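You operate a simulated robot arm through the tools that you are given. There is no shell and no other tool. Be economical: measure what you need, move in short steps, check, and stop when the job is done.

The job below is to be done with a simulated robot arm. You get a single attempt, and the scene is never put back.

## Task
Measure the block in the jaw gauge and peg it at the depth for its length.
Fine: size dial at 15 mm for a 50 mm block, 30 mm for a 60 mm block; leave the jaw open and the tray in.

It is judged by the outcome, as a careful person would: the job done as asked, and still so three seconds after it is handed in. It fails if anything else is knocked over, pushed out of place, dropped, spilled or broken.

## Robot
A 6-joint arm with a two-finger parallel gripper, fixed in place. Base frame: the origin is at the foot of the arm, x ahead of it, y to its left, z up; the work surface is at about z = 88. Units: cm, rad, N and s.
With the tool pointing down near the work surface it reaches from about 24 to 64 cm from the base axis. Its first joint turns from -1.152 to 1.152 rad. Payload 2.7 kg.
Tool frame: the origin (TCP) lies between the finger pads and is the grasp point; the fingertips stand 2.3 cm ahead of it; z points along the fingers, y is the line along which they close. Largest opening 9.4 cm; finger width 3.8, thickness 1; the body of the gripper, 5.4 by 9.6 cm, starts 3.9 cm behind the TCP.
Orientation is told as [roll, pitch, yaw] about the base's x, y, z axes, in that order, counted from this pose: with the fingers straight down and closing along the base's y, the tool's x points along the base's -x, its y along +y and its z along -z.

## Interface
- The arm moves only by the tool step_arm. Its argument "deltas" is a list that holds one entry, the list of rows, each a list of 7 numbers: the turn, a rotation vector about the tool's x, y, z in units of 120 degrees (1.0 is 120 degrees), then the shift along the tool's x, y, z in units of 250 mm (1.0 is 250 mm), then the gripper command, from -1 (fully open) to 1 (shut), values between in proportion. In form: [[[ax, ay, az, x, y, z, grip], ...]]. A call has 1 to 20 rows; each row is the pose to reach, as a shift and turn from the pose commanded when the call began, along the tool's axes at that moment. A call with a number of a shift or a turn outside -1 to 1 is refused whole. Each row takes 0.2 s and may step no farther than 5 cm and 0.15 rad from the row before; otherwise, or with a gripper value out of range, the whole call is refused. A pose out of reach is approached as far as the arm can. The call stops where the force on the tool passes 50 N (or 10 N more than at its start, if that is more) or the arm is blocked; 0.2 s more then pass. Each finger travels about 4.5 cm/s and halts on what it meets, pressing with about 41 N; the grip force reading is that of the motor and also rises with nothing between the fingers. The clock runs only during rows and for 0.2 s after the last one: add rows that repeat a pose to give the fingers time. The reply holds the time, the measured pose of the TCP, the force on the tool along the base axes, the opening and the grip force, in the units named above and with some noise, and new pictures: "show" is both (left out), scene, wrist or none.
- Cameras (640 x 400 px; columns grow to the right, rows downward): "scene" is fixed at [8.68, -43.98, 141.29]; the picture's right is [0.68, -0.73, 0.00], its down [-0.36, -0.33, -0.87] and it looks along [0.64, 0.59, -0.49] (base axes); focal length 332 px, centre (320, 200). "wrist" rides on the gripper at [-3.9, 0, -4.4] in the tool frame; the picture's right is [0.00, -1.00, 0.00], its down [0.97, 0.00, -0.24] and it looks along [0.24, 0.00, 0.97] (tool axes); focal length 218 px, centre (320, 200). There is no depth. A picture from a camera that has moved, and an enlarged one, comes with that camera's place and axes in the base frame and with its lens.
- zoom(camera, box): a new picture of the part [left, top, right, bottom] of that camera's present view, enlarged. The clock stands still meanwhile.
- close_job(): hands the job in; it is judged then, once.

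Work in short steps. Places have to be worked out from the pictures, the camera data and where the tool is seen: move nearer, look again, correct. Check each grasp and each placing, and mend what went wrong. You have 120 turns and 150 pictures in all, those below and enlarged ones among them. Open the gripper and draw the arm clear of the work before you hand the job in, unless the task says otherwise; then end with one line.

The tools are called after "Request:" as name(argument=value, ...) on one line, values as JSON. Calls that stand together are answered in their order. step_arm: Moves the arm, as the interface text tells. Its arguments: {"type":"object","properties":{"deltas":{"type":"array","items":{"type":"array","items":{"type":"array","items":{"type":"number"}}}},"show":{"type":"string","enum":["both","scene","wrist","none"]}},"required":["deltas"]} The other tools are called the same way: zoom (camera, box) takes an enlarged picture of a part of a camera's view; close_job () hands the job in.

At the start:

```text
clock: 0.0
ee_pos: [35.73, -0.32, 127.2]
orientation: [-0.001, 0.0, -0.001]
ft_force: [-0.1, 0.0, -0.4]
finger_gap: 9.39
gripper_force: 0.0
```

scene: 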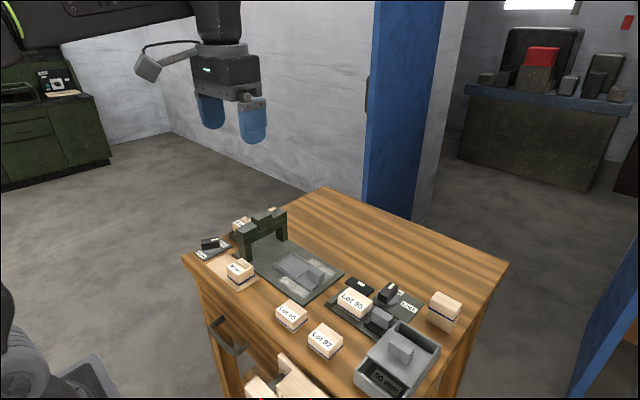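
wrist: 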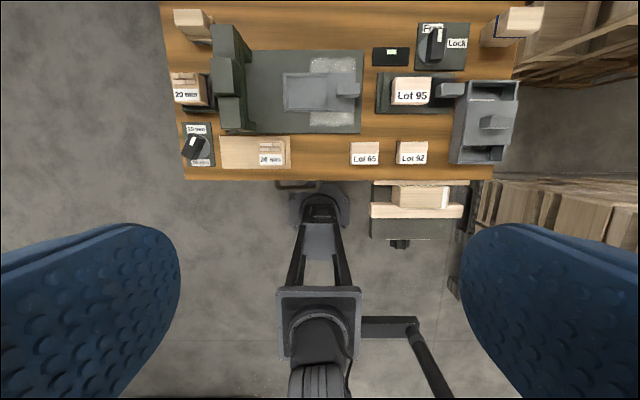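

The pictures show a bench with several devices, so I'll enlarge both views to identify them.

Request:
zoom(camera="wrist", box=[160, 0, 360, 125])

Request:
zoom(camera="wrist", box=[350, 0, 550, 125])

Request:
zoom(camera="wrist", box=[160, 80, 320, 180])

Request:
zoom(camera="wrist", box=[340, 70, 540, 195])

Request:
zoom(camera="scene", box=[180, 190, 340, 290])

Request:
zoom(camera="scene", box=[300, 270, 476, 380])

```text
3.20 times, centred on (260, 62) of wrist
camera zoom: at [39.78, -0.35, 131.42], right [0.0, -1.0, 0.0], down [-0.97, 0.0, 0.24], along [-0.24, 0.0, -0.97], focal length 698 px, centre (512, 640)
```

zoom: 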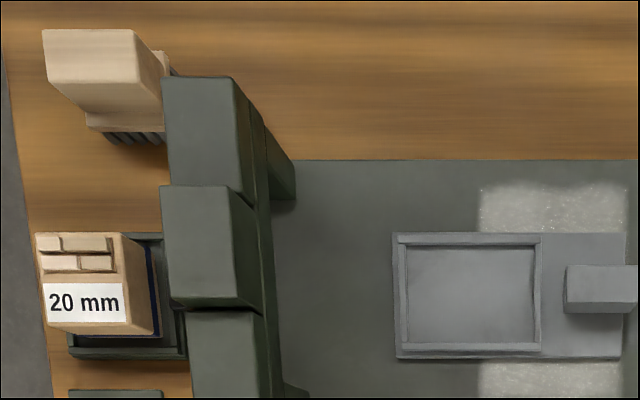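

```text
3.20 times, centred on (450, 62) of wrist
camera zoom: at [39.78, -0.35, 131.42], right [0.0, -1.0, 0.0], down [-0.97, 0.0, 0.24], along [-0.24, 0.0, -0.97], focal length 698 px, centre (-96, 640)
```

zoom: 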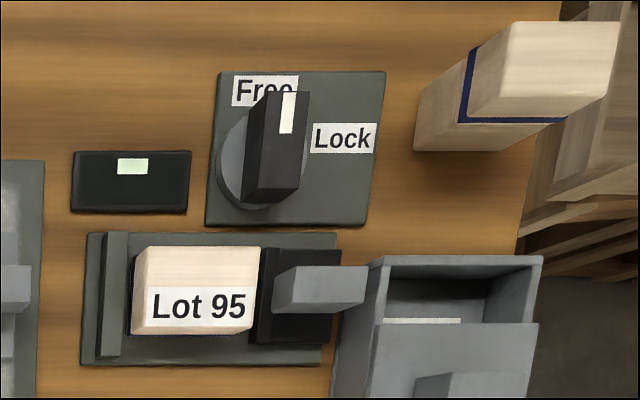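

```text
4.00 times, centred on (240, 130) of wrist
camera zoom: at [39.78, -0.35, 131.42], right [0.0, -1.0, 0.0], down [-0.97, 0.0, 0.24], along [-0.24, 0.0, -0.97], focal length 873 px, centre (640, 480)
```

zoom: 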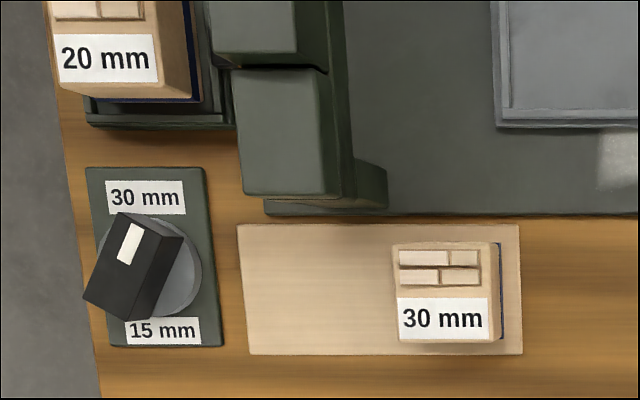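

```text
3.20 times, centred on (440, 132) of wrist
camera zoom: at [39.78, -0.35, 131.42], right [0.0, -1.0, 0.0], down [-0.97, 0.0, 0.24], along [-0.24, 0.0, -0.97], focal length 698 px, centre (-64, 416)
```

zoom: 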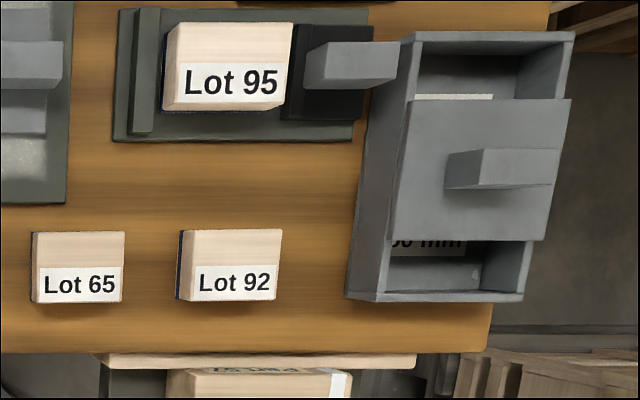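

```text
4.00 times, centred on (260, 240) of scene
camera zoom: at [8.68, -43.98, 141.29], right [0.68, -0.73, 0.0], down [-0.36, -0.33, -0.87], along [0.64, 0.59, -0.49], focal length 1326 px, centre (560, 40)
```

zoom: 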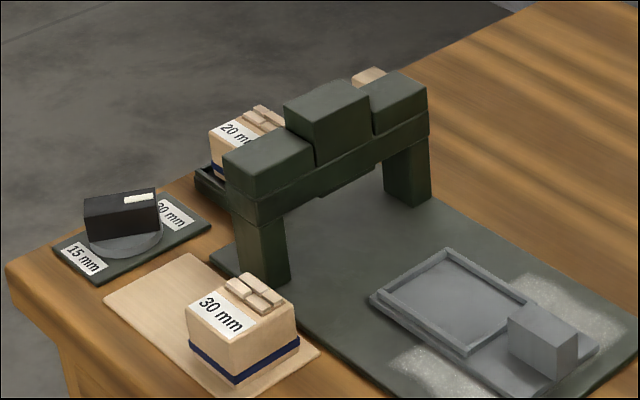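

```text
3.64 times, centred on (388, 325) of scene
camera zoom: at [8.68, -43.98, 141.29], right [0.68, -0.73, 0.0], down [-0.36, -0.33, -0.87], along [0.64, 0.59, -0.49], focal length 1206 px, centre (73, -254)
```

zoom: 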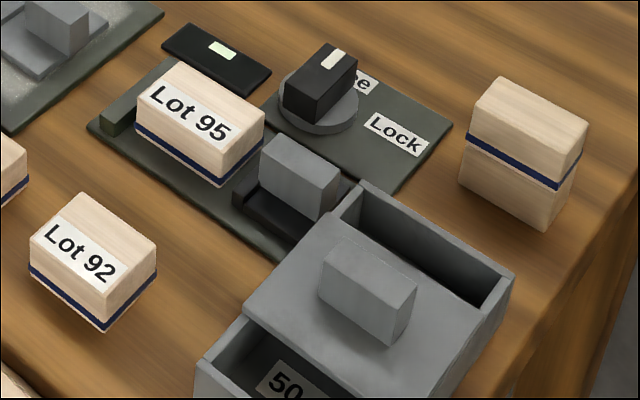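

I see Lot 95 in the jaw gauge at about (49,-15), with a knob and a display by it. A portal with a sliding tray is to the left. I'll lower the camera over the gauge side for a closer look.

Request:
step_arm(deltas=[[[0, 0, 0, -0.05, -0.12, 0.1, -1], [0, 0, 0, -0.1, -0.24, 0.2, -1], [0, 0, 0, -0.15, -0.36, 0.3, -1], [0, 0, 0, -0.2, -0.48, 0.4, -1], [0, 0, 0, -0.25, -0.6, 0.5, -1], [0, 0, 0, -0.3, -0.72, 0.55, -1]]], show="wrist")

```text
clock: 1.4
ee_pos: [43.39, -18.43, 113.7]
orientation: [0.0, -0.001, -0.001]
ft_force: [1.3, 0.0, -0.1]
finger_gap: 9.41
gripper_force: 0.0
camera wrist: at [47.16, -18.48, 117.92], right [0.0, -1.0, 0.0], down [-0.97, 0.0, 0.24], along [-0.24, 0.0, -0.97], focal length 218 px, centre (320, 200)
```

wrist: 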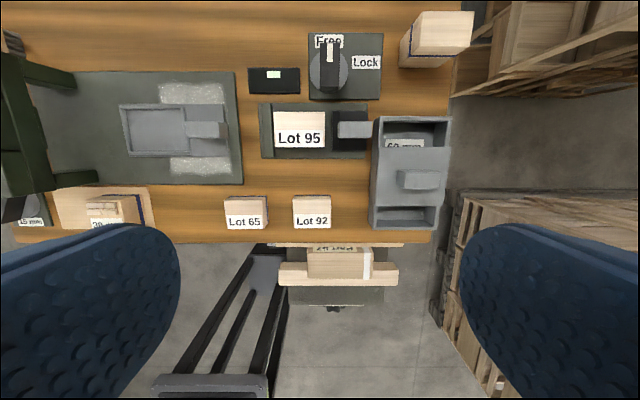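

Request:
zoom(camera="wrist", box=[240, 20, 400, 120])

Request:
zoom(camera="wrist", box=[250, 80, 460, 240])

Request:
zoom(camera="wrist", box=[0, 60, 240, 210])

```text
4.00 times, centred on (320, 70) of wrist
camera zoom: at [47.16, -18.48, 117.92], right [0.0, -1.0, 0.0], down [-0.97, 0.0, 0.24], along [-0.24, 0.0, -0.97], focal length 873 px, centre (320, 720)
```

zoom: 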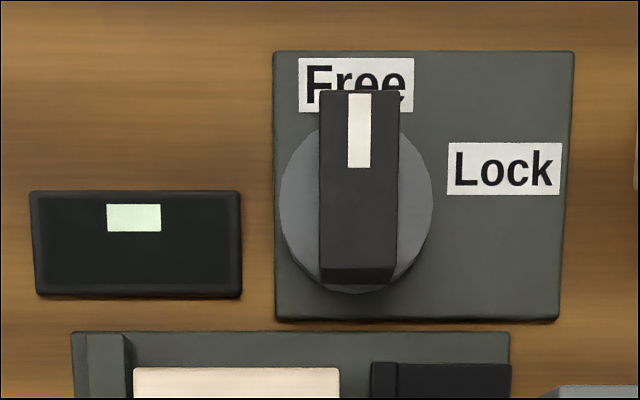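

```text
2.50 times, centred on (355, 160) of wrist
camera zoom: at [47.16, -18.48, 117.92], right [0.0, -1.0, 0.0], down [-0.97, 0.0, 0.24], along [-0.24, 0.0, -0.97], focal length 546 px, centre (232, 300)
```

zoom: 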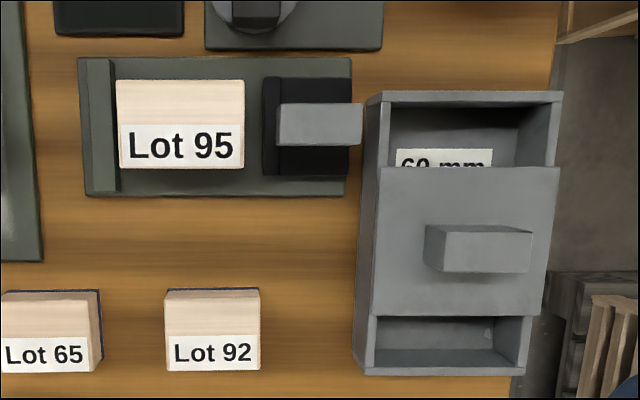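

```text
2.67 times, centred on (120, 135) of wrist
camera zoom: at [47.16, -18.48, 117.92], right [0.0, -1.0, 0.0], down [-0.97, 0.0, 0.24], along [-0.24, 0.0, -0.97], focal length 582 px, centre (853, 373)
```

zoom: 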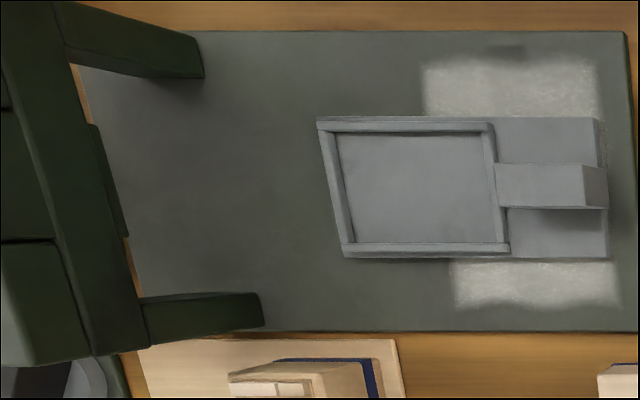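

The gauge has a fixed jaw on the left and a sliding jaw with a handle on the right, and its knob is on Free. Next I'll look at the left side.

Request:
step_arm(deltas=[[[0, 0, 0, 0, 0.18, 0, -1], [0, 0, 0, 0, 0.36, 0, -1], [0, 0, 0, 0, 0.54, 0, -1], [0, 0, 0, 0, 0.72, 0, -1], [0, 0, 0, 0, 0.9, 0, -1], [0, 0, 0, 0, 1.0, 0, -1]]], show="none")

Request:
step_arm(deltas=[[[0, 0, 0, 0, 0.18, 0, -1], [0, 0, 0, 0, 0.36, 0, -1], [0, 0, 0, 0, 0.44, 0, -1]]], show="wrist")

Request:
zoom(camera="wrist", box=[210, 30, 370, 130])

Request:
zoom(camera="wrist", box=[210, 110, 402, 230])

```text
clock: 2.8
ee_pos: [43.15, 6.52, 113.3]
orientation: [0.0, 0.001, 0.002]
ft_force: [0.4, 0.2, 0.4]
finger_gap: 9.4
gripper_force: 0.0
```

```text
clock: 3.6
ee_pos: [43.19, 17.81, 113.51]
orientation: [0.002, 0.001, 0.001]
ft_force: [0.5, 0.1, 0.1]
finger_gap: 9.39
gripper_force: 0.1
camera wrist: at [47.15, 17.76, 117.78], right [0.0, -1.0, 0.0], down [-0.97, 0.0, 0.24], along [-0.24, 0.0, -0.97], focal length 218 px, centre (320, 200)
```

wrist: 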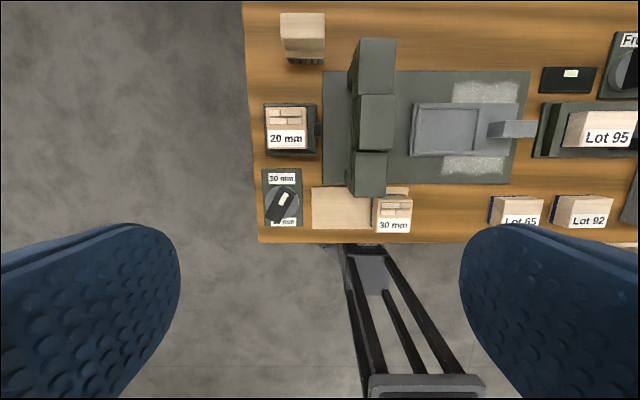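

```text
4.00 times, centred on (290, 80) of wrist
camera zoom: at [47.15, 17.76, 117.78], right [0.0, -1.0, 0.0], down [-0.97, 0.0, 0.24], along [-0.24, 0.0, -0.97], focal length 873 px, centre (440, 680)
```

zoom: 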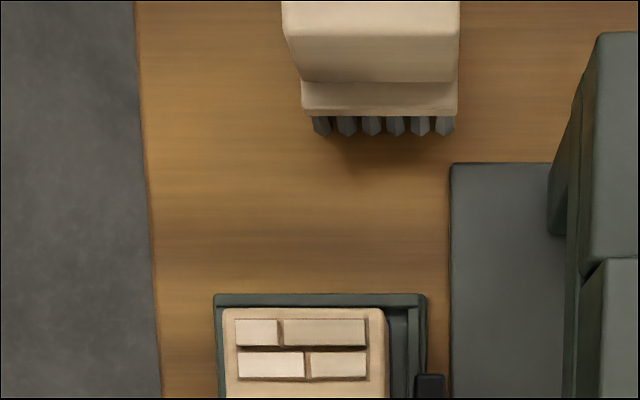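

```text
3.33 times, centred on (306, 170) of wrist
camera zoom: at [47.15, 17.76, 117.78], right [0.0, -1.0, 0.0], down [-0.97, 0.0, 0.24], along [-0.24, 0.0, -0.97], focal length 728 px, centre (367, 300)
```

zoom: 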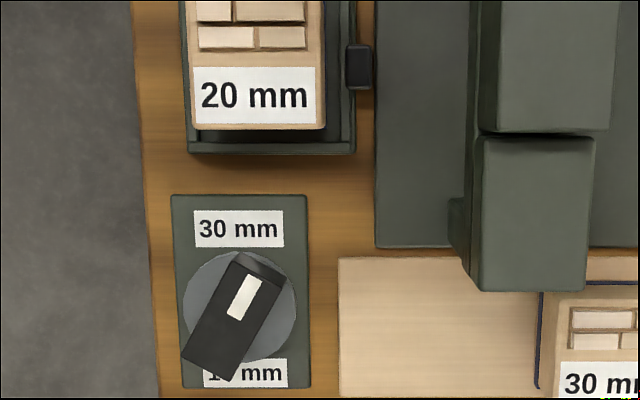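

The left side has a peg cartridge (20 mm) in a cradle plugged into the portal, a spare 30 mm cartridge, and the size dial resting off its marks. I'll go back to the gauge and turn the tool 90° so I can grip the jaw handle across x.

Request:
step_arm(deltas=[[[0, 0, 0.068, -0.02, -0.09, 0, -1], [0, 0, 0.136, -0.04, -0.18, 0, -1], [0, 0, 0.204, -0.07, -0.27, 0, -1], [0, 0, 0.272, -0.09, -0.36, 0, -1], [0, 0, 0.34, -0.11, -0.45, 0, -1], [0, 0, 0.408, -0.13, -0.55, 0, -1], [0, 0, 0.476, -0.15, -0.64, 0, -1], [0, 0, 0.544, -0.18, -0.73, 0, -1], [0, 0, 0.612, -0.2, -0.82, 0, -1], [0, 0, 0.68, -0.22, -0.91, 0, -1], [0, 0, 0.75, -0.244, -1, 0, -1]]], show="none")

Request:
step_arm(deltas=[[[0, 0, 0, -0.15, 0, 0.1, -1], [0, 0, 0, -0.3, 0, 0.2, -1], [0, 0, 0, -0.45, 0, 0.3, -1], [0, 0, 0, -0.6, 0, 0.38, -1]]], show="both")

```text
clock: 6.0
ee_pos: [49.16, -7.17, 113.31]
orientation: [0.0, 0.0, -1.573]
ft_force: [-0.2, 0.0, -0.2]
finger_gap: 9.42
gripper_force: 0.1
```

```text
clock: 7.0
ee_pos: [49.54, -22.14, 103.91]
orientation: [-0.001, 0.001, -1.571]
ft_force: [-0.4, -0.4, -0.2]
finger_gap: 9.4
gripper_force: 0.0
camera wrist: at [49.53, -26.14, 108.18], right [-1.0, 0.0, 0.0], down [0.0, 0.97, 0.24], along [0.0, 0.24, -0.97], focal length 218 px, centre (320, 200)
```

scene: 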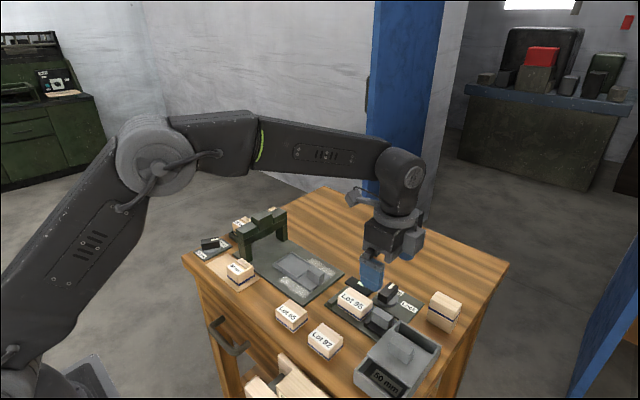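
wrist: 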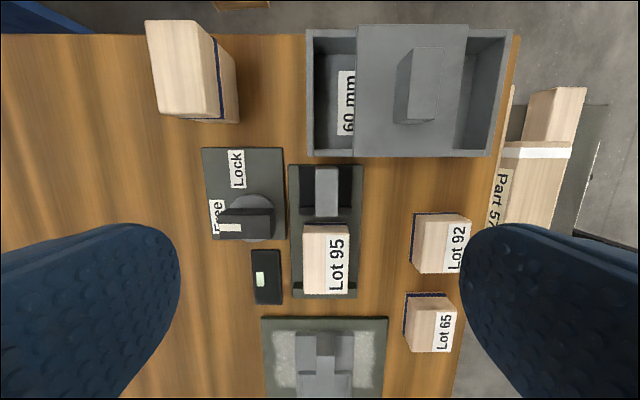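

Now over the handle. I'll enlarge this view to place it exactly.

Request:
zoom(camera="wrist", box=[200, 140, 400, 310])

```text
2.35 times, centred on (300, 225) of wrist
camera zoom: at [49.53, -26.14, 108.18], right [-1.0, 0.0, 0.0], down [0.0, 0.97, 0.24], along [0.0, 0.24, -0.97], focal length 514 px, centre (367, 141)
```

zoom: 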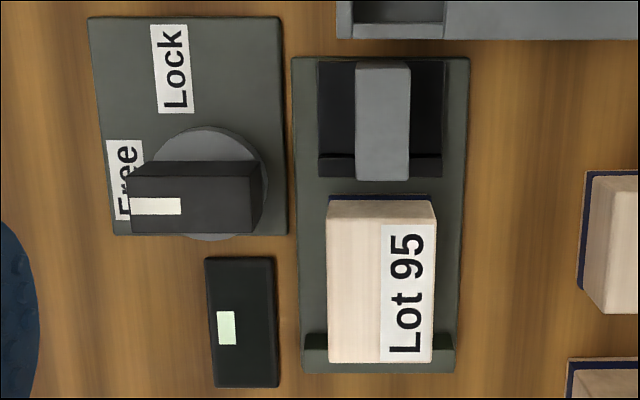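

The handle is about 1.8 cm wide, centred near (49.0, -22.5) with its top near z≈91.5. I'll part-close the fingers to 3.4 cm and lower over it.

Request:
step_arm(deltas=[[[0, 0, 0, -0.01, -0.02, 0, 0.28], [0, 0, 0, -0.01, -0.02, 0, 0.28], [0, 0, 0, -0.01, -0.02, 0.1, 0.28], [0, 0, 0, -0.01, -0.02, 0.2, 0.28], [0, 0, 0, -0.01, -0.02, 0.3, 0.28], [0, 0, 0, -0.01, -0.02, 0.36, 0.28], [0, 0, 0, -0.01, -0.02, 0.42, 0.28], [0, 0, 0, -0.01, -0.02, 0.42, 0.28]]], show="both")

Request:
zoom(camera="scene", box=[320, 240, 480, 340])

```text
clock: 8.8
ee_pos: [48.64, -22.57, 93.37]
orientation: [0.001, 0.0, -1.57]
ft_force: [0.5, 0.4, -0.4]
finger_gap: 3.41
gripper_force: 0.0
camera wrist: at [48.77, -26.48, 97.67], right [-1.0, 0.0, 0.0], down [0.0, 0.97, 0.24], along [0.0, 0.24, -0.97], focal length 218 px, centre (320, 200)
```

scene: 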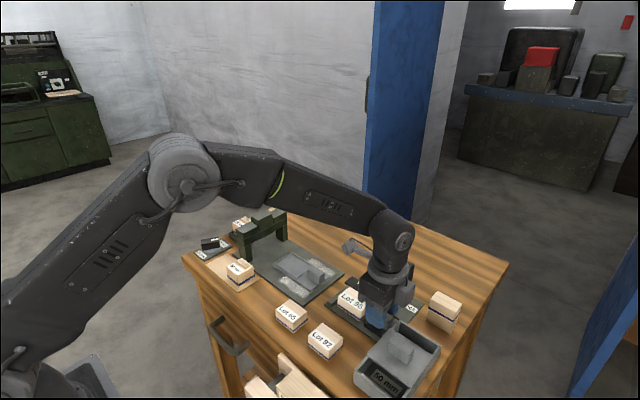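
wrist: 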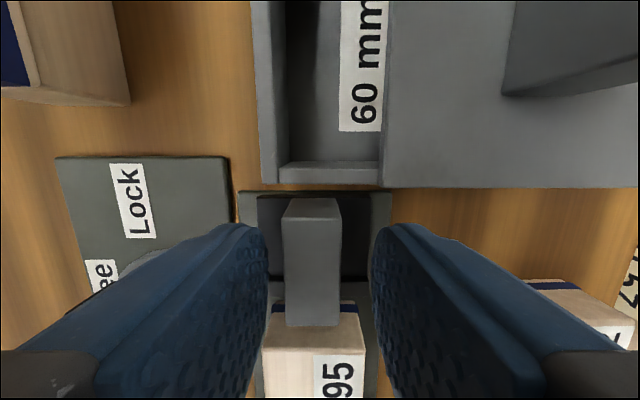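

```text
4.00 times, centred on (400, 290) of scene
camera zoom: at [8.68, -43.98, 141.29], right [0.68, -0.73, 0.0], down [-0.36, -0.33, -0.87], along [0.64, 0.59, -0.49], focal length 1326 px, centre (0, -160)
```

zoom: 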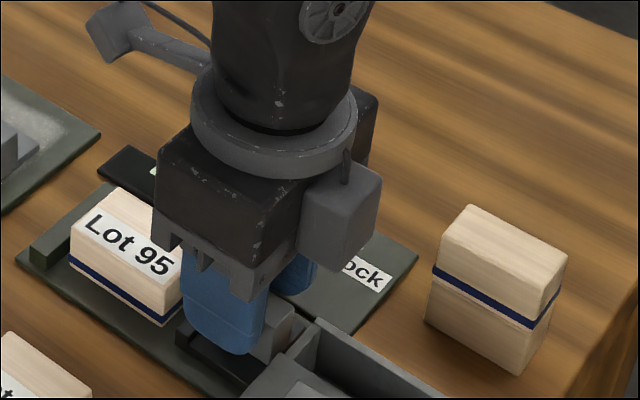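

The handle lies centred between the fingers, with its top near z≈91. I'll lower 1.1 cm more and close on it.

Request:
step_arm(deltas=[[[0, 0, 0, 0, 0, 0.02, 0.28], [0, 0, 0, 0, 0, 0.045, 0.28], [0, 0, 0, 0, 0, 0.045, 1], [0, 0, 0, 0, 0, 0.045, 1], [0, 0, 0, 0, 0, 0.045, 1], [0, 0, 0, 0, 0, 0.045, 1]]], show="wrist")

```text
clock: 10.2
ee_pos: [48.91, -22.49, 92.18]
orientation: [0.002, -0.001, -1.571]
ft_force: [20.9, 0.1, -6.1]
finger_gap: 1.76
gripper_force: 44.3
camera wrist: at [49.0, -26.5, 96.47], right [-1.0, 0.0, 0.0], down [0.0, 0.97, 0.24], along [0.0, 0.24, -0.97], focal length 218 px, centre (320, 200)
```

wrist: 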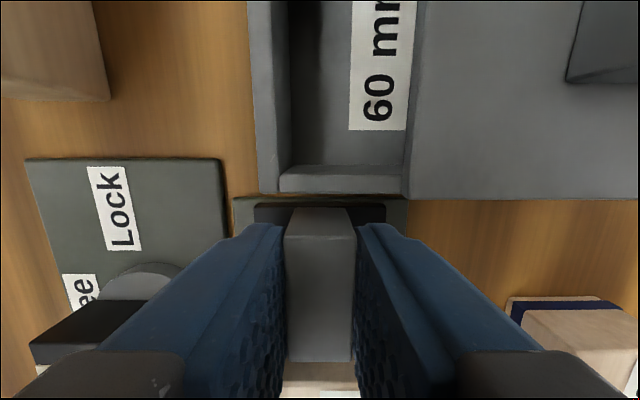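

Gripped (1.76 cm), with some side load, so I'll ease +x by 0.25 cm and slide the jaw toward the block in small steps.

Request:
step_arm(deltas=[[[0, 0, 0, 0, 0.01, 0, 1], [0, 0, 0, 0.008, 0.01, 0, 1], [0, 0, 0, 0.016, 0.01, 0, 1], [0, 0, 0, 0.024, 0.01, 0, 1], [0, 0, 0, 0.032, 0.01, 0, 1], [0, 0, 0, 0.04, 0.01, 0, 1]]], show="both")

```text
clock: 11.6
ee_pos: [48.92, -21.56, 92.2]
orientation: [-0.009, 0.004, -1.571]
ft_force: [-31.6, -1.7, 1.1]
finger_gap: 1.78
gripper_force: 44.9
camera wrist: at [49.07, -25.5, 96.46], right [-1.0, 0.0, 0.01], down [0.0, 0.97, 0.24], along [-0.01, 0.24, -0.97], focal length 218 px, centre (320, 200)
```

scene: 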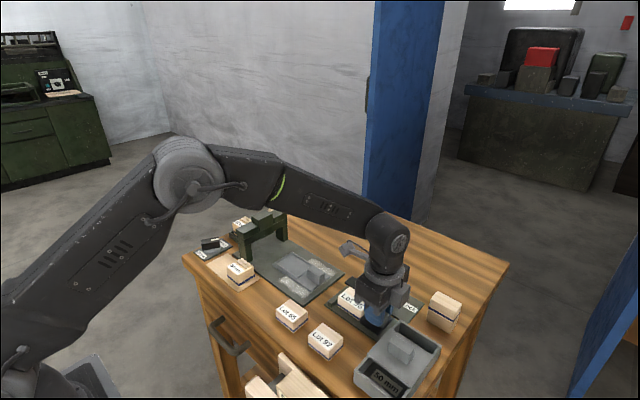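
wrist: 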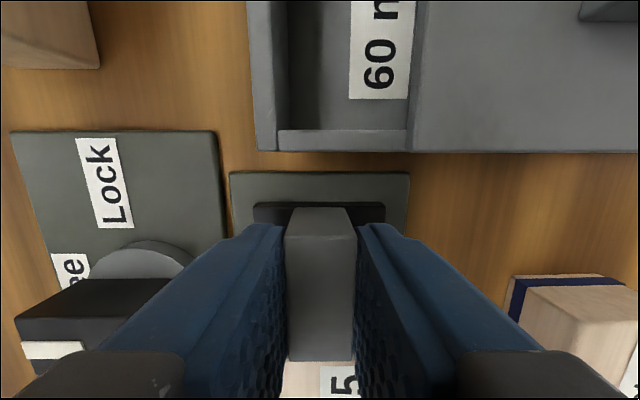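

The jaw slid about 0.95 cm without contact. I overcorrected the sideways offset, so I'll ease back 0.15 cm and keep closing until it meets the block.

Request:
step_arm(deltas=[[[0, 0, 0, 0, -0.006, 0, 1], [0, 0, 0, 0.008, -0.006, 0, 1], [0, 0, 0, 0.016, -0.006, 0, 1], [0, 0, 0, 0.024, -0.006, 0, 1], [0, 0, 0, 0.032, -0.006, 0, 1]]], show="both")

Request:
zoom(camera="scene", box=[320, 260, 448, 340])

```text
clock: 12.8
ee_pos: [48.86, -21.07, 92.31]
orientation: [0.002, -0.003, -1.571]
ft_force: [-12.2, -21.2, -7.7]
finger_gap: 1.8
gripper_force: 44.7
camera wrist: at [49.01, -24.96, 96.49], right [-1.0, 0.0, 0.0], down [0.0, 0.97, 0.24], along [0.0, 0.24, -0.97], focal length 218 px, centre (320, 200)
```

scene: 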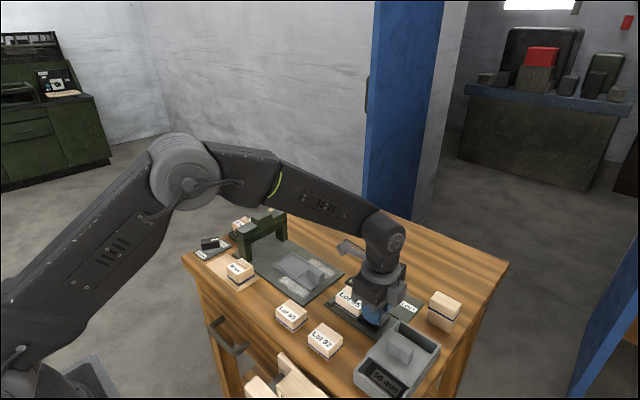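
wrist: 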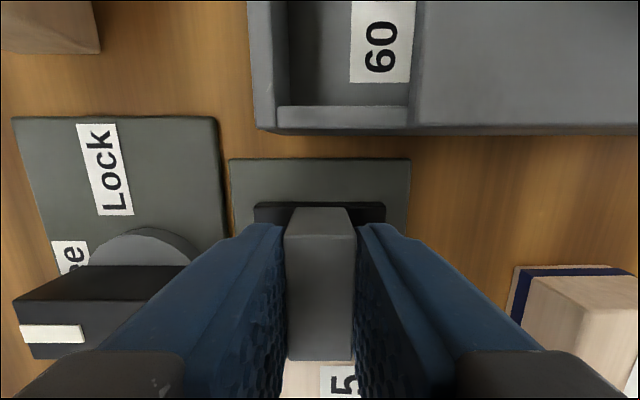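

```text
5.00 times, centred on (384, 300) of scene
camera zoom: at [8.66, -44.04, 141.27], right [0.68, -0.73, 0.0], down [-0.36, -0.33, -0.87], along [0.64, 0.59, -0.49], focal length 1658 px, centre (0, -300)
```

zoom: 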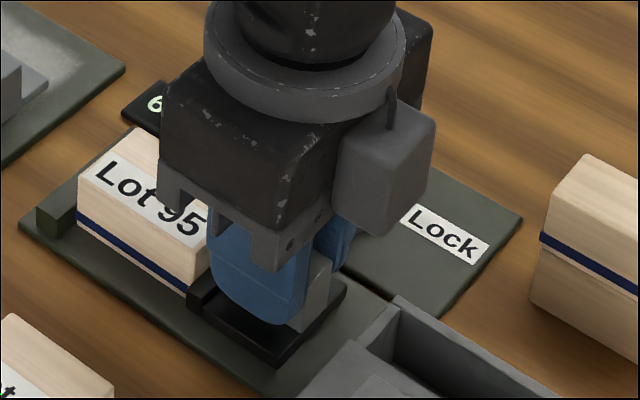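

The jaw has met the block (about 21 N) and the display has lit up starting with "6". I'll release the handle, rise, and read it fully.

Request:
step_arm(deltas=[[[0, 0, 0, 0, 0, 0, 0.4], [0, 0, 0, 0, 0, 0, 0.4], [0, 0, 0, 0, 0, -0.1, 0.4], [0, 0, 0, 0, 0, -0.28, 0.4]]], show="wrist")

Request:
zoom(camera="wrist", box=[180, 140, 400, 330])

Request:
zoom(camera="scene", box=[320, 250, 448, 330])

```text
clock: 13.8
ee_pos: [49.17, -20.6, 99.19]
orientation: [0.001, 0.0, -1.571]
ft_force: [-0.1, -0.4, -0.1]
finger_gap: 2.82
gripper_force: 0.0
camera wrist: at [49.11, -24.57, 103.55], right [-1.0, 0.0, 0.0], down [0.0, 0.97, 0.24], along [0.0, 0.24, -0.97], focal length 218 px, centre (320, 200)
```

wrist: 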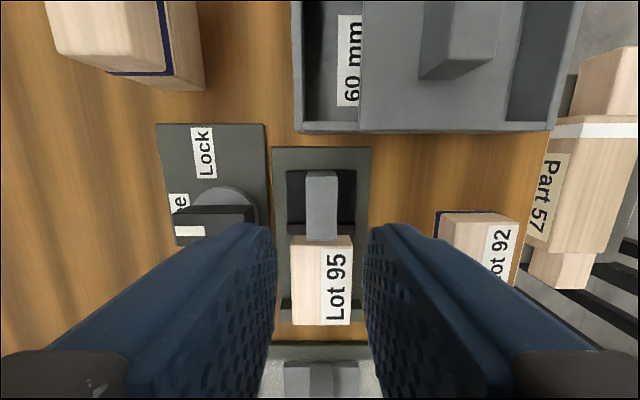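

```text
2.11 times, centred on (290, 235) of wrist
camera zoom: at [49.11, -24.57, 103.55], right [-1.0, 0.0, 0.0], down [0.0, 0.97, 0.24], along [0.0, 0.24, -0.97], focal length 460 px, centre (383, 126)
```

zoom: 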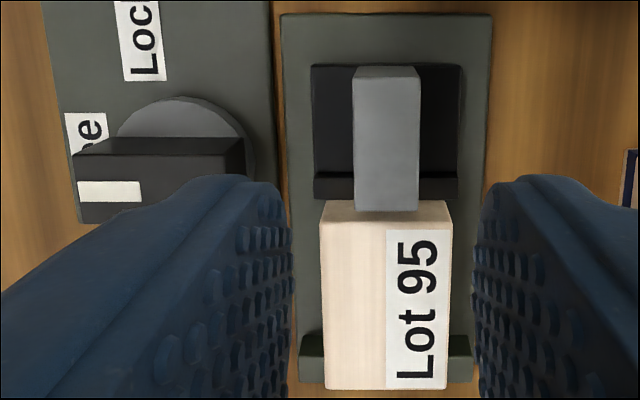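

```text
5.00 times, centred on (384, 290) of scene
camera zoom: at [8.68, -43.97, 141.29], right [0.68, -0.73, 0.0], down [-0.36, -0.33, -0.87], along [0.64, 0.59, -0.49], focal length 1658 px, centre (0, -250)
```

zoom: 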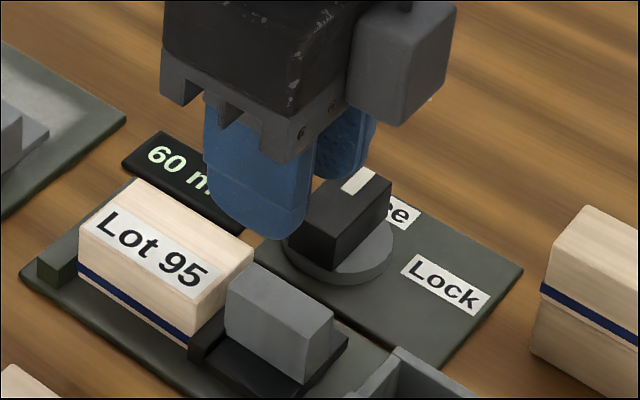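

The display reads "60 mm", so the dial must go to 30 mm. Now I'll re-grip the handle (now near y≈-21.1) slightly further back and pull the jaw open again.

Request:
step_arm(deltas=[[[0, 0, 0, -0.04, -0.011, 0, 0.28], [0, 0, 0, -0.04, -0.011, 0.1, 0.28], [0, 0, 0, -0.04, -0.011, 0.2, 0.28], [0, 0, 0, -0.04, -0.011, 0.25, 0.28], [0, 0, 0, -0.04, -0.011, 0.275, 0.28], [0, 0, 0, -0.04, -0.011, 0.275, 1], [0, 0, 0, -0.04, -0.011, 0.275, 1], [0, 0, 0, -0.04, -0.011, 0.275, 1]]], show="wrist")

```text
clock: 15.6
ee_pos: [48.98, -21.74, 92.43]
orientation: [0.007, -0.002, -1.569]
ft_force: [28.6, -1.0, -6.4]
finger_gap: 1.75
gripper_force: 44.7
camera wrist: at [48.97, -25.65, 96.78], right [-1.0, 0.0, -0.01], down [0.0, 0.97, 0.24], along [0.01, 0.24, -0.97], focal length 218 px, centre (320, 200)
```

wrist: 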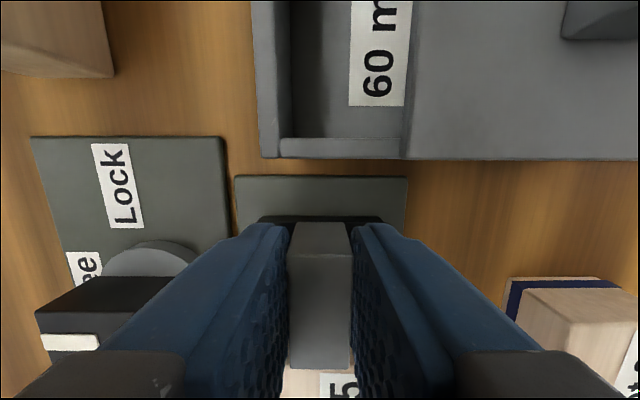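

Gripped again. I'll pull the jaw back 1.4 cm to its original open position.

Request:
step_arm(deltas=[[[0, 0, 0, 0, 0.005, 0, 1], [0, 0, 0, -0.014, 0.005, 0, 1], [0, 0, 0, -0.028, 0.005, 0, 1], [0, 0, 0, -0.042, 0.005, 0, 1], [0, 0, 0, -0.056, 0.005, 0, 1], [0, 0, 0, -0.056, 0.005, 0, 0.4], [0, 0, 0, -0.056, 0.005, 0, 0.4], [0, 0, 0, -0.056, 0.005, -0.1, 0.4], [0, 0, 0, -0.056, 0.005, -0.28, 0.4], [0, 0, 0, -0.056, 0.005, -0.4, -0.5]]], show="both")

Request:
zoom(camera="wrist", box=[180, 140, 400, 330])

```text
clock: 17.8
ee_pos: [49.22, -23.06, 102.39]
orientation: [-0.001, 0.001, -1.571]
ft_force: [1.1, 0.3, -0.3]
finger_gap: 6.32
gripper_force: 0.1
camera wrist: at [49.26, -26.98, 106.7], right [-1.0, 0.0, 0.0], down [0.0, 0.97, 0.24], along [0.0, 0.24, -0.97], focal length 218 px, centre (320, 200)
```

scene: 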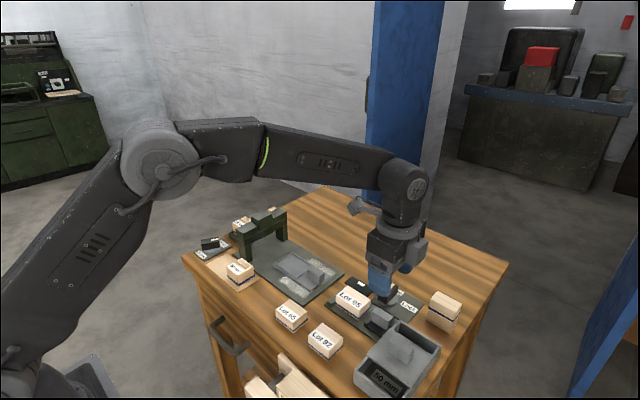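
wrist: 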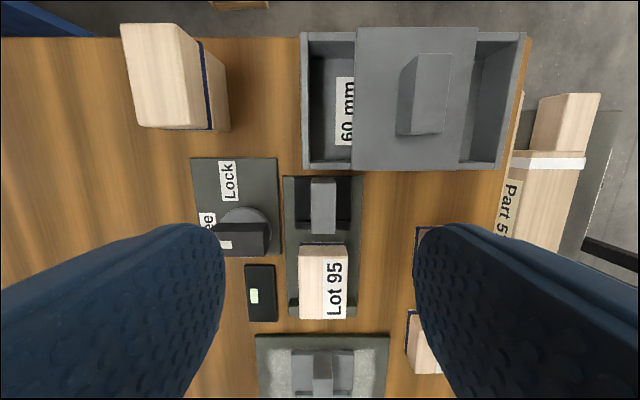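

```text
2.11 times, centred on (290, 235) of wrist
camera zoom: at [49.26, -26.98, 106.7], right [-1.0, 0.0, 0.0], down [0.0, 0.97, 0.24], along [0.0, 0.24, -0.97], focal length 460 px, centre (383, 126)
```

zoom: 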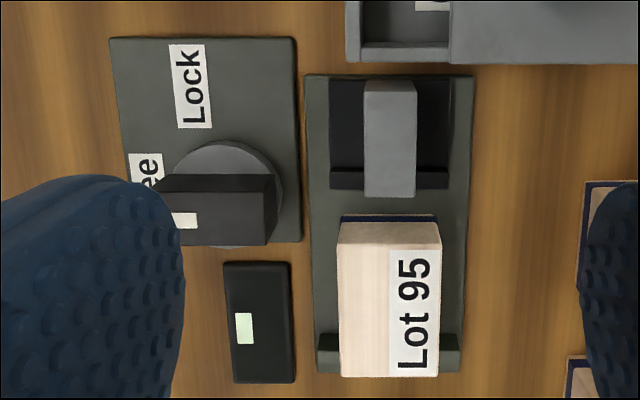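

The jaw is open again and the block is undisturbed. Next is the dial near (40, 22.9): its pointer sits about 30° clockwise of the 30 mm mark. I'll rise, travel there and turn the tool to line up with the knob bar (yaw -0.52).

Request:
step_arm(deltas=[[[0, 0, 0, 0, 0, -0.1, 0.28], [0, 0, 0, 0.1, -0.06, -0.2, 0.28], [0, 0, 0, 0.28, -0.1, -0.24, 0.28], [0, 0, 0, 0.46, -0.15, -0.24, 0.28], [0, 0, 0, 0.64, -0.2, -0.24, 0.28], [0, 0, 0, 0.82, -0.25, -0.24, 0.28], [0, 0, 0, 1, -0.3, -0.24, 0.28]]], show="none")

Request:
step_arm(deltas=[[[0, 0, -0.062, 0.1, -0.02, 0, 0.28], [0, 0, -0.124, 0.2, -0.04, 0, 0.28], [0, 0, -0.186, 0.32, -0.06, 0, 0.28], [0, 0, -0.248, 0.44, -0.07, 0, 0.28], [0, 0, -0.31, 0.56, -0.07, 0, 0.28], [0, 0, -0.372, 0.66, -0.07, 0, 0.28], [0, 0, -0.434, 0.76, -0.07, 0, 0.28], [0, 0, -0.5, 0.84, -0.07, 0, 0.28]]], show="wrist")

```text
clock: 19.4
ee_pos: [41.39, 1.91, 108.24]
orientation: [0.0, -0.001, -1.574]
ft_force: [1.3, -0.1, 0.1]
finger_gap: 3.36
gripper_force: 0.1
```

```text
clock: 21.2
ee_pos: [39.69, 22.72, 108.53]
orientation: [0.0, -0.001, -0.523]
ft_force: [-0.3, 0.1, 0.7]
finger_gap: 3.38
gripper_force: 0.1
camera wrist: at [43.09, 20.79, 112.79], right [-0.5, -0.87, 0.0], down [-0.84, 0.48, 0.24], along [-0.21, 0.12, -0.97], focal length 218 px, centre (320, 200)
```

wrist: 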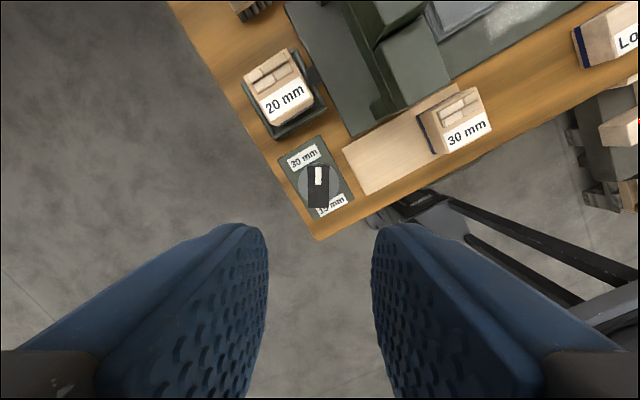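

The knob bar is aligned with the tool and lies almost exactly under the TCP. I'll lower to z≈95 and check.

Request:
step_arm(deltas=[[[0, 0, 0, 0, 0, 0.15, 0.28], [0, 0, 0, 0, 0, 0.3, 0.28], [0, 0, 0, 0, 0, 0.42, 0.28], [0, 0, 0, 0, 0, 0.54, 0.28]]], show="both")

Request:
zoom(camera="scene", box=[180, 200, 308, 280])

```text
clock: 22.2
ee_pos: [39.77, 22.62, 94.63]
orientation: [-0.002, 0.0, -0.523]
ft_force: [-0.1, -0.2, -0.4]
finger_gap: 3.39
gripper_force: 0.2
camera wrist: at [43.2, 20.68, 98.92], right [-0.5, -0.87, 0.0], down [-0.84, 0.49, 0.24], along [-0.21, 0.12, -0.97], focal length 218 px, centre (320, 200)
```

scene: 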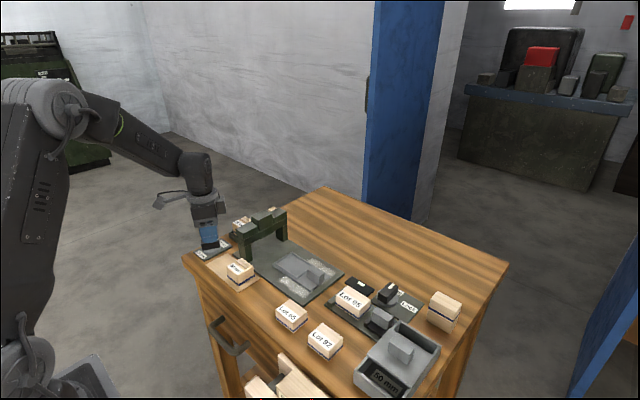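
wrist: 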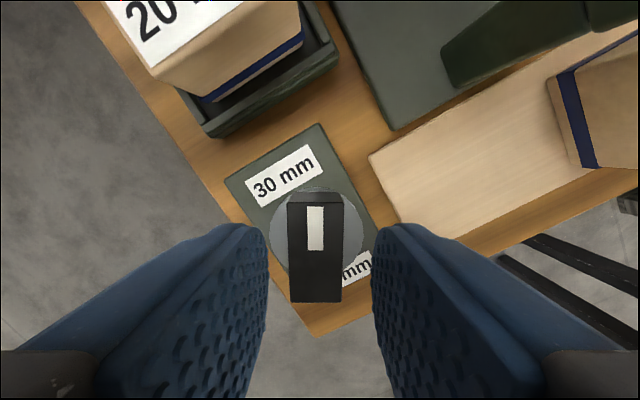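

```text
5.00 times, centred on (244, 240) of scene
camera zoom: at [8.68, -43.97, 141.29], right [0.68, -0.73, 0.0], down [-0.36, -0.33, -0.87], along [0.64, 0.59, -0.49], focal length 1658 px, centre (700, 0)
```

zoom: 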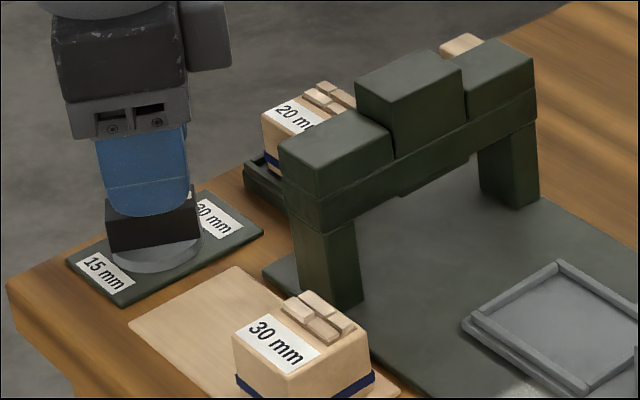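

The knob bar is centred between the fingers. I'll lower 2.3 cm and close on it.

Request:
step_arm(deltas=[[[0, 0, 0, 0, 0, 0.05, 0.28], [0, 0, 0, 0, 0, 0.092, 0.28], [0, 0, 0, 0, 0, 0.092, 1], [0, 0, 0, 0, 0, 0.092, 1], [0, 0, 0, 0, 0, 0.092, 1], [0, 0, 0, 0, 0, 0.092, 1]]], show="none")

```text
clock: 23.6
ee_pos: [39.92, 22.86, 92.45]
orientation: [-0.001, 0.001, -0.522]
ft_force: [0.2, 1.6, -1.6]
finger_gap: 2.19
gripper_force: 45.1
```

Gripped the bar (2.19 cm) with almost no side load. Now I'll turn it 30° counter-clockwise to the 30 mm mark.

Request:
step_arm(deltas=[[[0, 0, -0.0625, 0, 0, 0, 1], [0, 0, -0.125, 0, 0, 0, 1], [0, 0, -0.1875, 0, 0, 0, 1], [0, 0, -0.25, 0, 0, 0, 1], [0, 0, -0.25, 0, 0, 0, 1]]], show="scene")

Request:
zoom(camera="scene", box=[180, 200, 308, 280])

```text
clock: 24.8
ee_pos: [39.9, 23.11, 92.48]
orientation: [0.003, -0.004, 0.002]
ft_force: [22.1, 14.5, -27.6]
finger_gap: 2.2
gripper_force: 44.9
```

scene: 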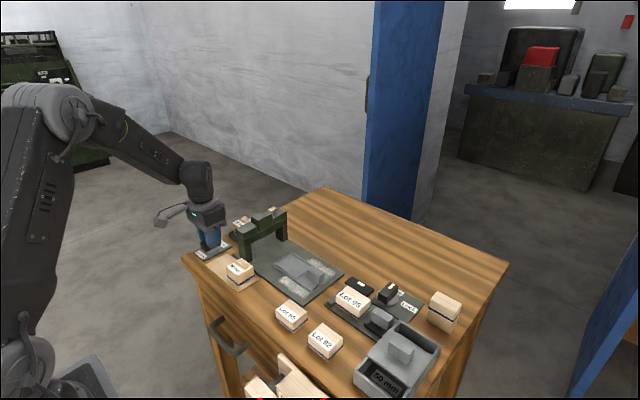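

```text
5.00 times, centred on (244, 240) of scene
camera zoom: at [8.78, -43.92, 141.3], right [0.68, -0.73, 0.0], down [-0.36, -0.33, -0.87], along [0.64, 0.59, -0.49], focal length 1658 px, centre (700, 0)
```

zoom: 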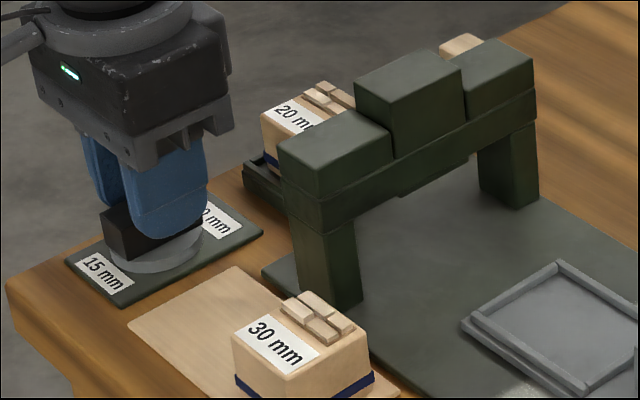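

The turn is done (yaw 0). I'll release, rise, and check the pointer.

Request:
step_arm(deltas=[[[0, 0, 0, 0, 0, 0, 0.28], [0, 0, 0, 0, 0, 0, 0.28], [0, 0, 0, 0, 0, -0.1, 0.28], [0, 0, 0, 0, 0, -0.28, 0.28], [0, 0, 0, 0, 0, -0.46, 0.28], [0, 0, 0, 0, 0, -0.56, 0.28]]], show="wrist")

Request:
zoom(camera="wrist", box=[240, 80, 432, 200])

Request:
zoom(camera="wrist", box=[240, 0, 432, 120])

```text
clock: 26.2
ee_pos: [39.49, 23.04, 106.66]
orientation: [-0.001, -0.001, 0.0]
ft_force: [0.3, -0.8, -0.3]
finger_gap: 3.36
gripper_force: 0.0
camera wrist: at [43.4, 23.05, 110.94], right [0.0, -1.0, 0.0], down [-0.97, 0.0, 0.24], along [-0.24, 0.0, -0.97], focal length 218 px, centre (320, 200)
```

wrist: 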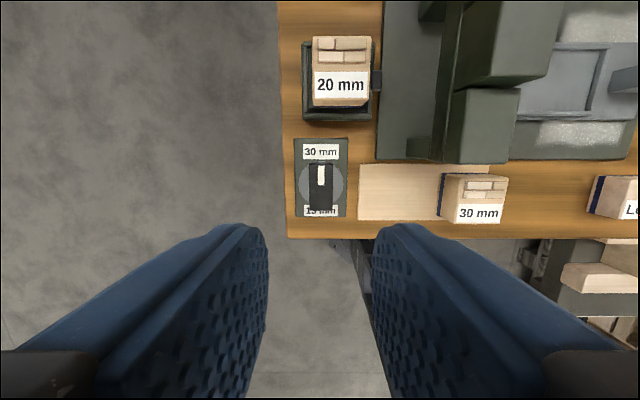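

```text
3.33 times, centred on (336, 140) of wrist
camera zoom: at [43.4, 23.05, 110.94], right [0.0, -1.0, 0.0], down [-0.97, 0.0, 0.24], along [-0.24, 0.0, -0.97], focal length 728 px, centre (267, 400)
```

zoom: 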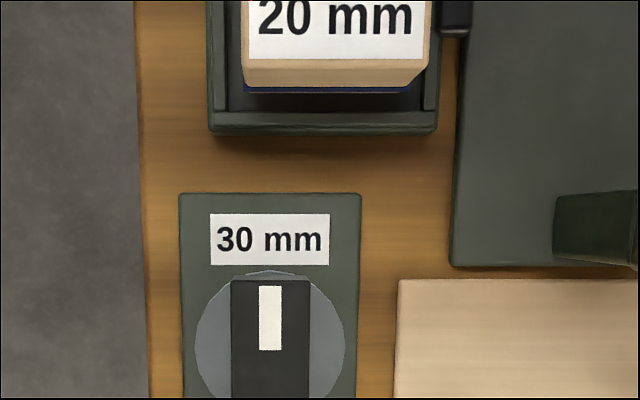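

```text
3.33 times, centred on (336, 60) of wrist
camera zoom: at [43.4, 23.05, 110.94], right [0.0, -1.0, 0.0], down [-0.97, 0.0, 0.24], along [-0.24, 0.0, -0.97], focal length 728 px, centre (267, 667)
```

zoom: 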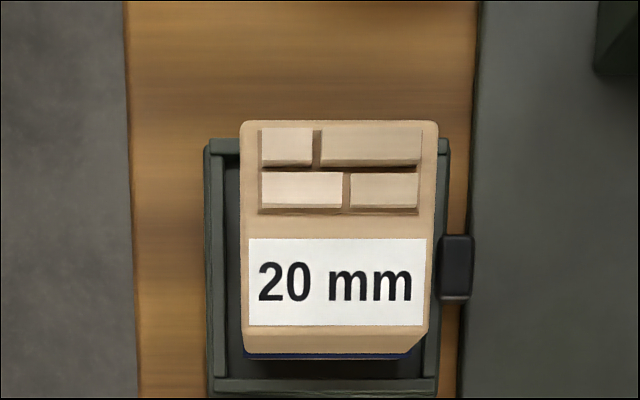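

The dial pointer is squarely on 30 mm. Next I'll return to the block near (49.0, -15.9), turned to grip it across its width.

Request:
step_arm(deltas=[[[0, 0, 0.068, -0.03, -0.09, 0, 0.28], [0, 0, 0.136, -0.06, -0.18, 0, 0.28], [0, 0, 0.204, -0.1, -0.27, 0, 0.28], [0, 0, 0.272, -0.14, -0.36, 0, 0.28], [0, 0, 0.34, -0.18, -0.45, 0, 0.28], [0, 0, 0.408, -0.22, -0.55, 0, 0.28], [0, 0, 0.476, -0.26, -0.64, 0, 0.28], [0, 0, 0.544, -0.3, -0.73, 0, 0.28], [0, 0, 0.612, -0.33, -0.82, 0, 0.28], [0, 0, 0.68, -0.36, -0.91, 0, 0.28], [0, 0, 0.75, -0.38, -1, 0, 0.28]]], show="none")

Request:
step_arm(deltas=[[[0, 0, 0, -0.15, 0, 0, -0.11], [0, 0, 0, -0.3, 0, 0.08, -0.11], [0, 0, 0, -0.45, 0, 0.16, -0.11], [0, 0, 0, -0.557, 0, 0.24, -0.11], [0, 0, 0, -0.557, 0, 0.3, -0.11]]], show="wrist")

Request:
zoom(camera="wrist", box=[220, 140, 420, 400])

```text
clock: 28.6
ee_pos: [49.1, -2.24, 106.65]
orientation: [0.0, 0.001, -1.572]
ft_force: [0.1, 0.6, -0.1]
finger_gap: 3.41
gripper_force: 0.0
```

```text
clock: 29.8
ee_pos: [48.92, -16.22, 98.75]
orientation: [0.0, 0.001, -1.571]
ft_force: [-0.7, -0.4, 0.0]
finger_gap: 5.24
gripper_force: 0.1
camera wrist: at [49.0, -20.14, 103.06], right [-1.0, 0.0, 0.0], down [0.0, 0.97, 0.24], along [0.0, 0.24, -0.97], focal length 218 px, centre (320, 200)
```

wrist: 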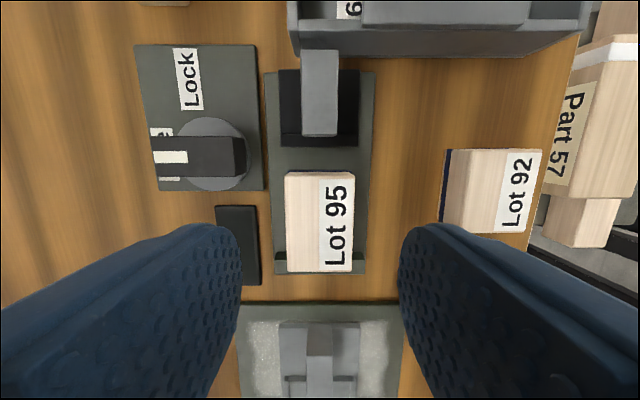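

```text
1.54 times, centred on (320, 270) of wrist
camera zoom: at [49.0, -20.14, 103.06], right [-1.0, 0.0, 0.0], down [0.0, 0.97, 0.24], along [0.0, 0.24, -0.97], focal length 336 px, centre (320, 92)
```

zoom: 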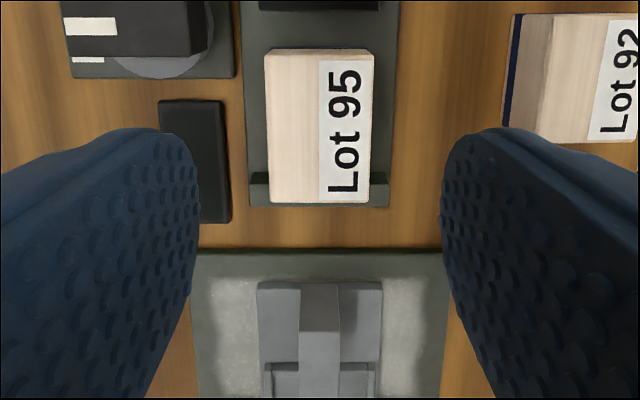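

The block is centred at x≈49.0, y≈-15.8, about 3.8 cm wide, with its top near z≈91.4. I'll lower, grip it across its width, and lift slightly.

Request:
step_arm(deltas=[[[0, 0, 0, 0.016, 0, 0.1, -0.11], [0, 0, 0, 0.016, 0, 0.2, -0.11], [0, 0, 0, 0.016, 0, 0.272, -0.11], [0, 0, 0, 0.016, 0, 0.272, 1], [0, 0, 0, 0.016, 0, 0.272, 1], [0, 0, 0, 0.016, 0, 0.272, 1], [0, 0, 0, 0.016, 0, 0.272, 1]]], show="none")

Request:
step_arm(deltas=[[[0, 0, 0, -0.004, 0, -0.02, 1], [0, 0, 0, -0.004, 0, -0.1, 1], [0, 0, 0, -0.004, 0, -0.2, 1]]], show="both")

```text
clock: 31.4
ee_pos: [49.24, -15.73, 92.29]
orientation: [0.001, 0.0, -1.572]
ft_force: [0.8, 0.1, 0.0]
finger_gap: 3.87
gripper_force: 41.0
```

```text
clock: 32.2
ee_pos: [48.86, -15.99, 97.33]
orientation: [0.0, -0.001, -1.571]
ft_force: [-0.3, 0.5, -0.7]
finger_gap: 3.87
gripper_force: 41.2
camera wrist: at [48.87, -19.87, 101.53], right [-1.0, 0.0, 0.0], down [0.0, 0.97, 0.24], along [0.0, 0.24, -0.97], focal length 218 px, centre (320, 200)
```

scene: 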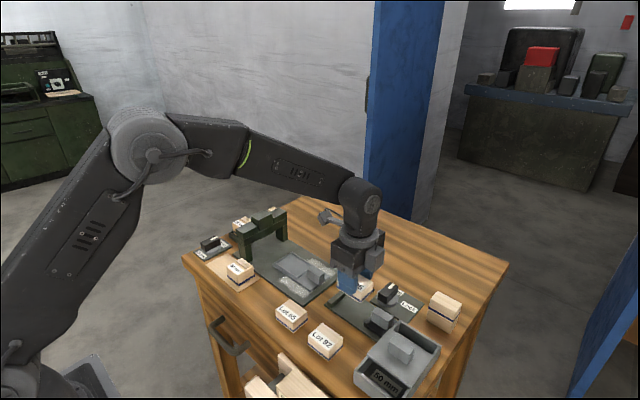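
wrist: 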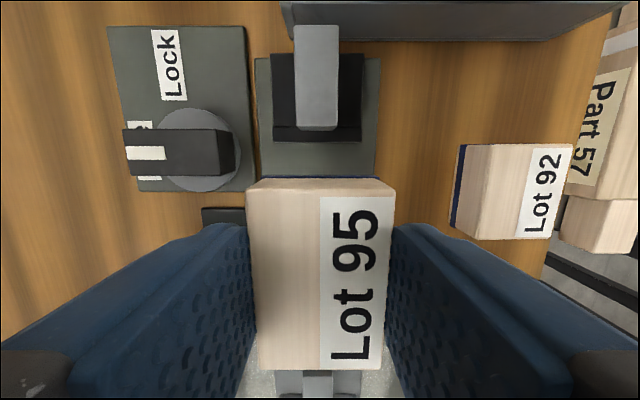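

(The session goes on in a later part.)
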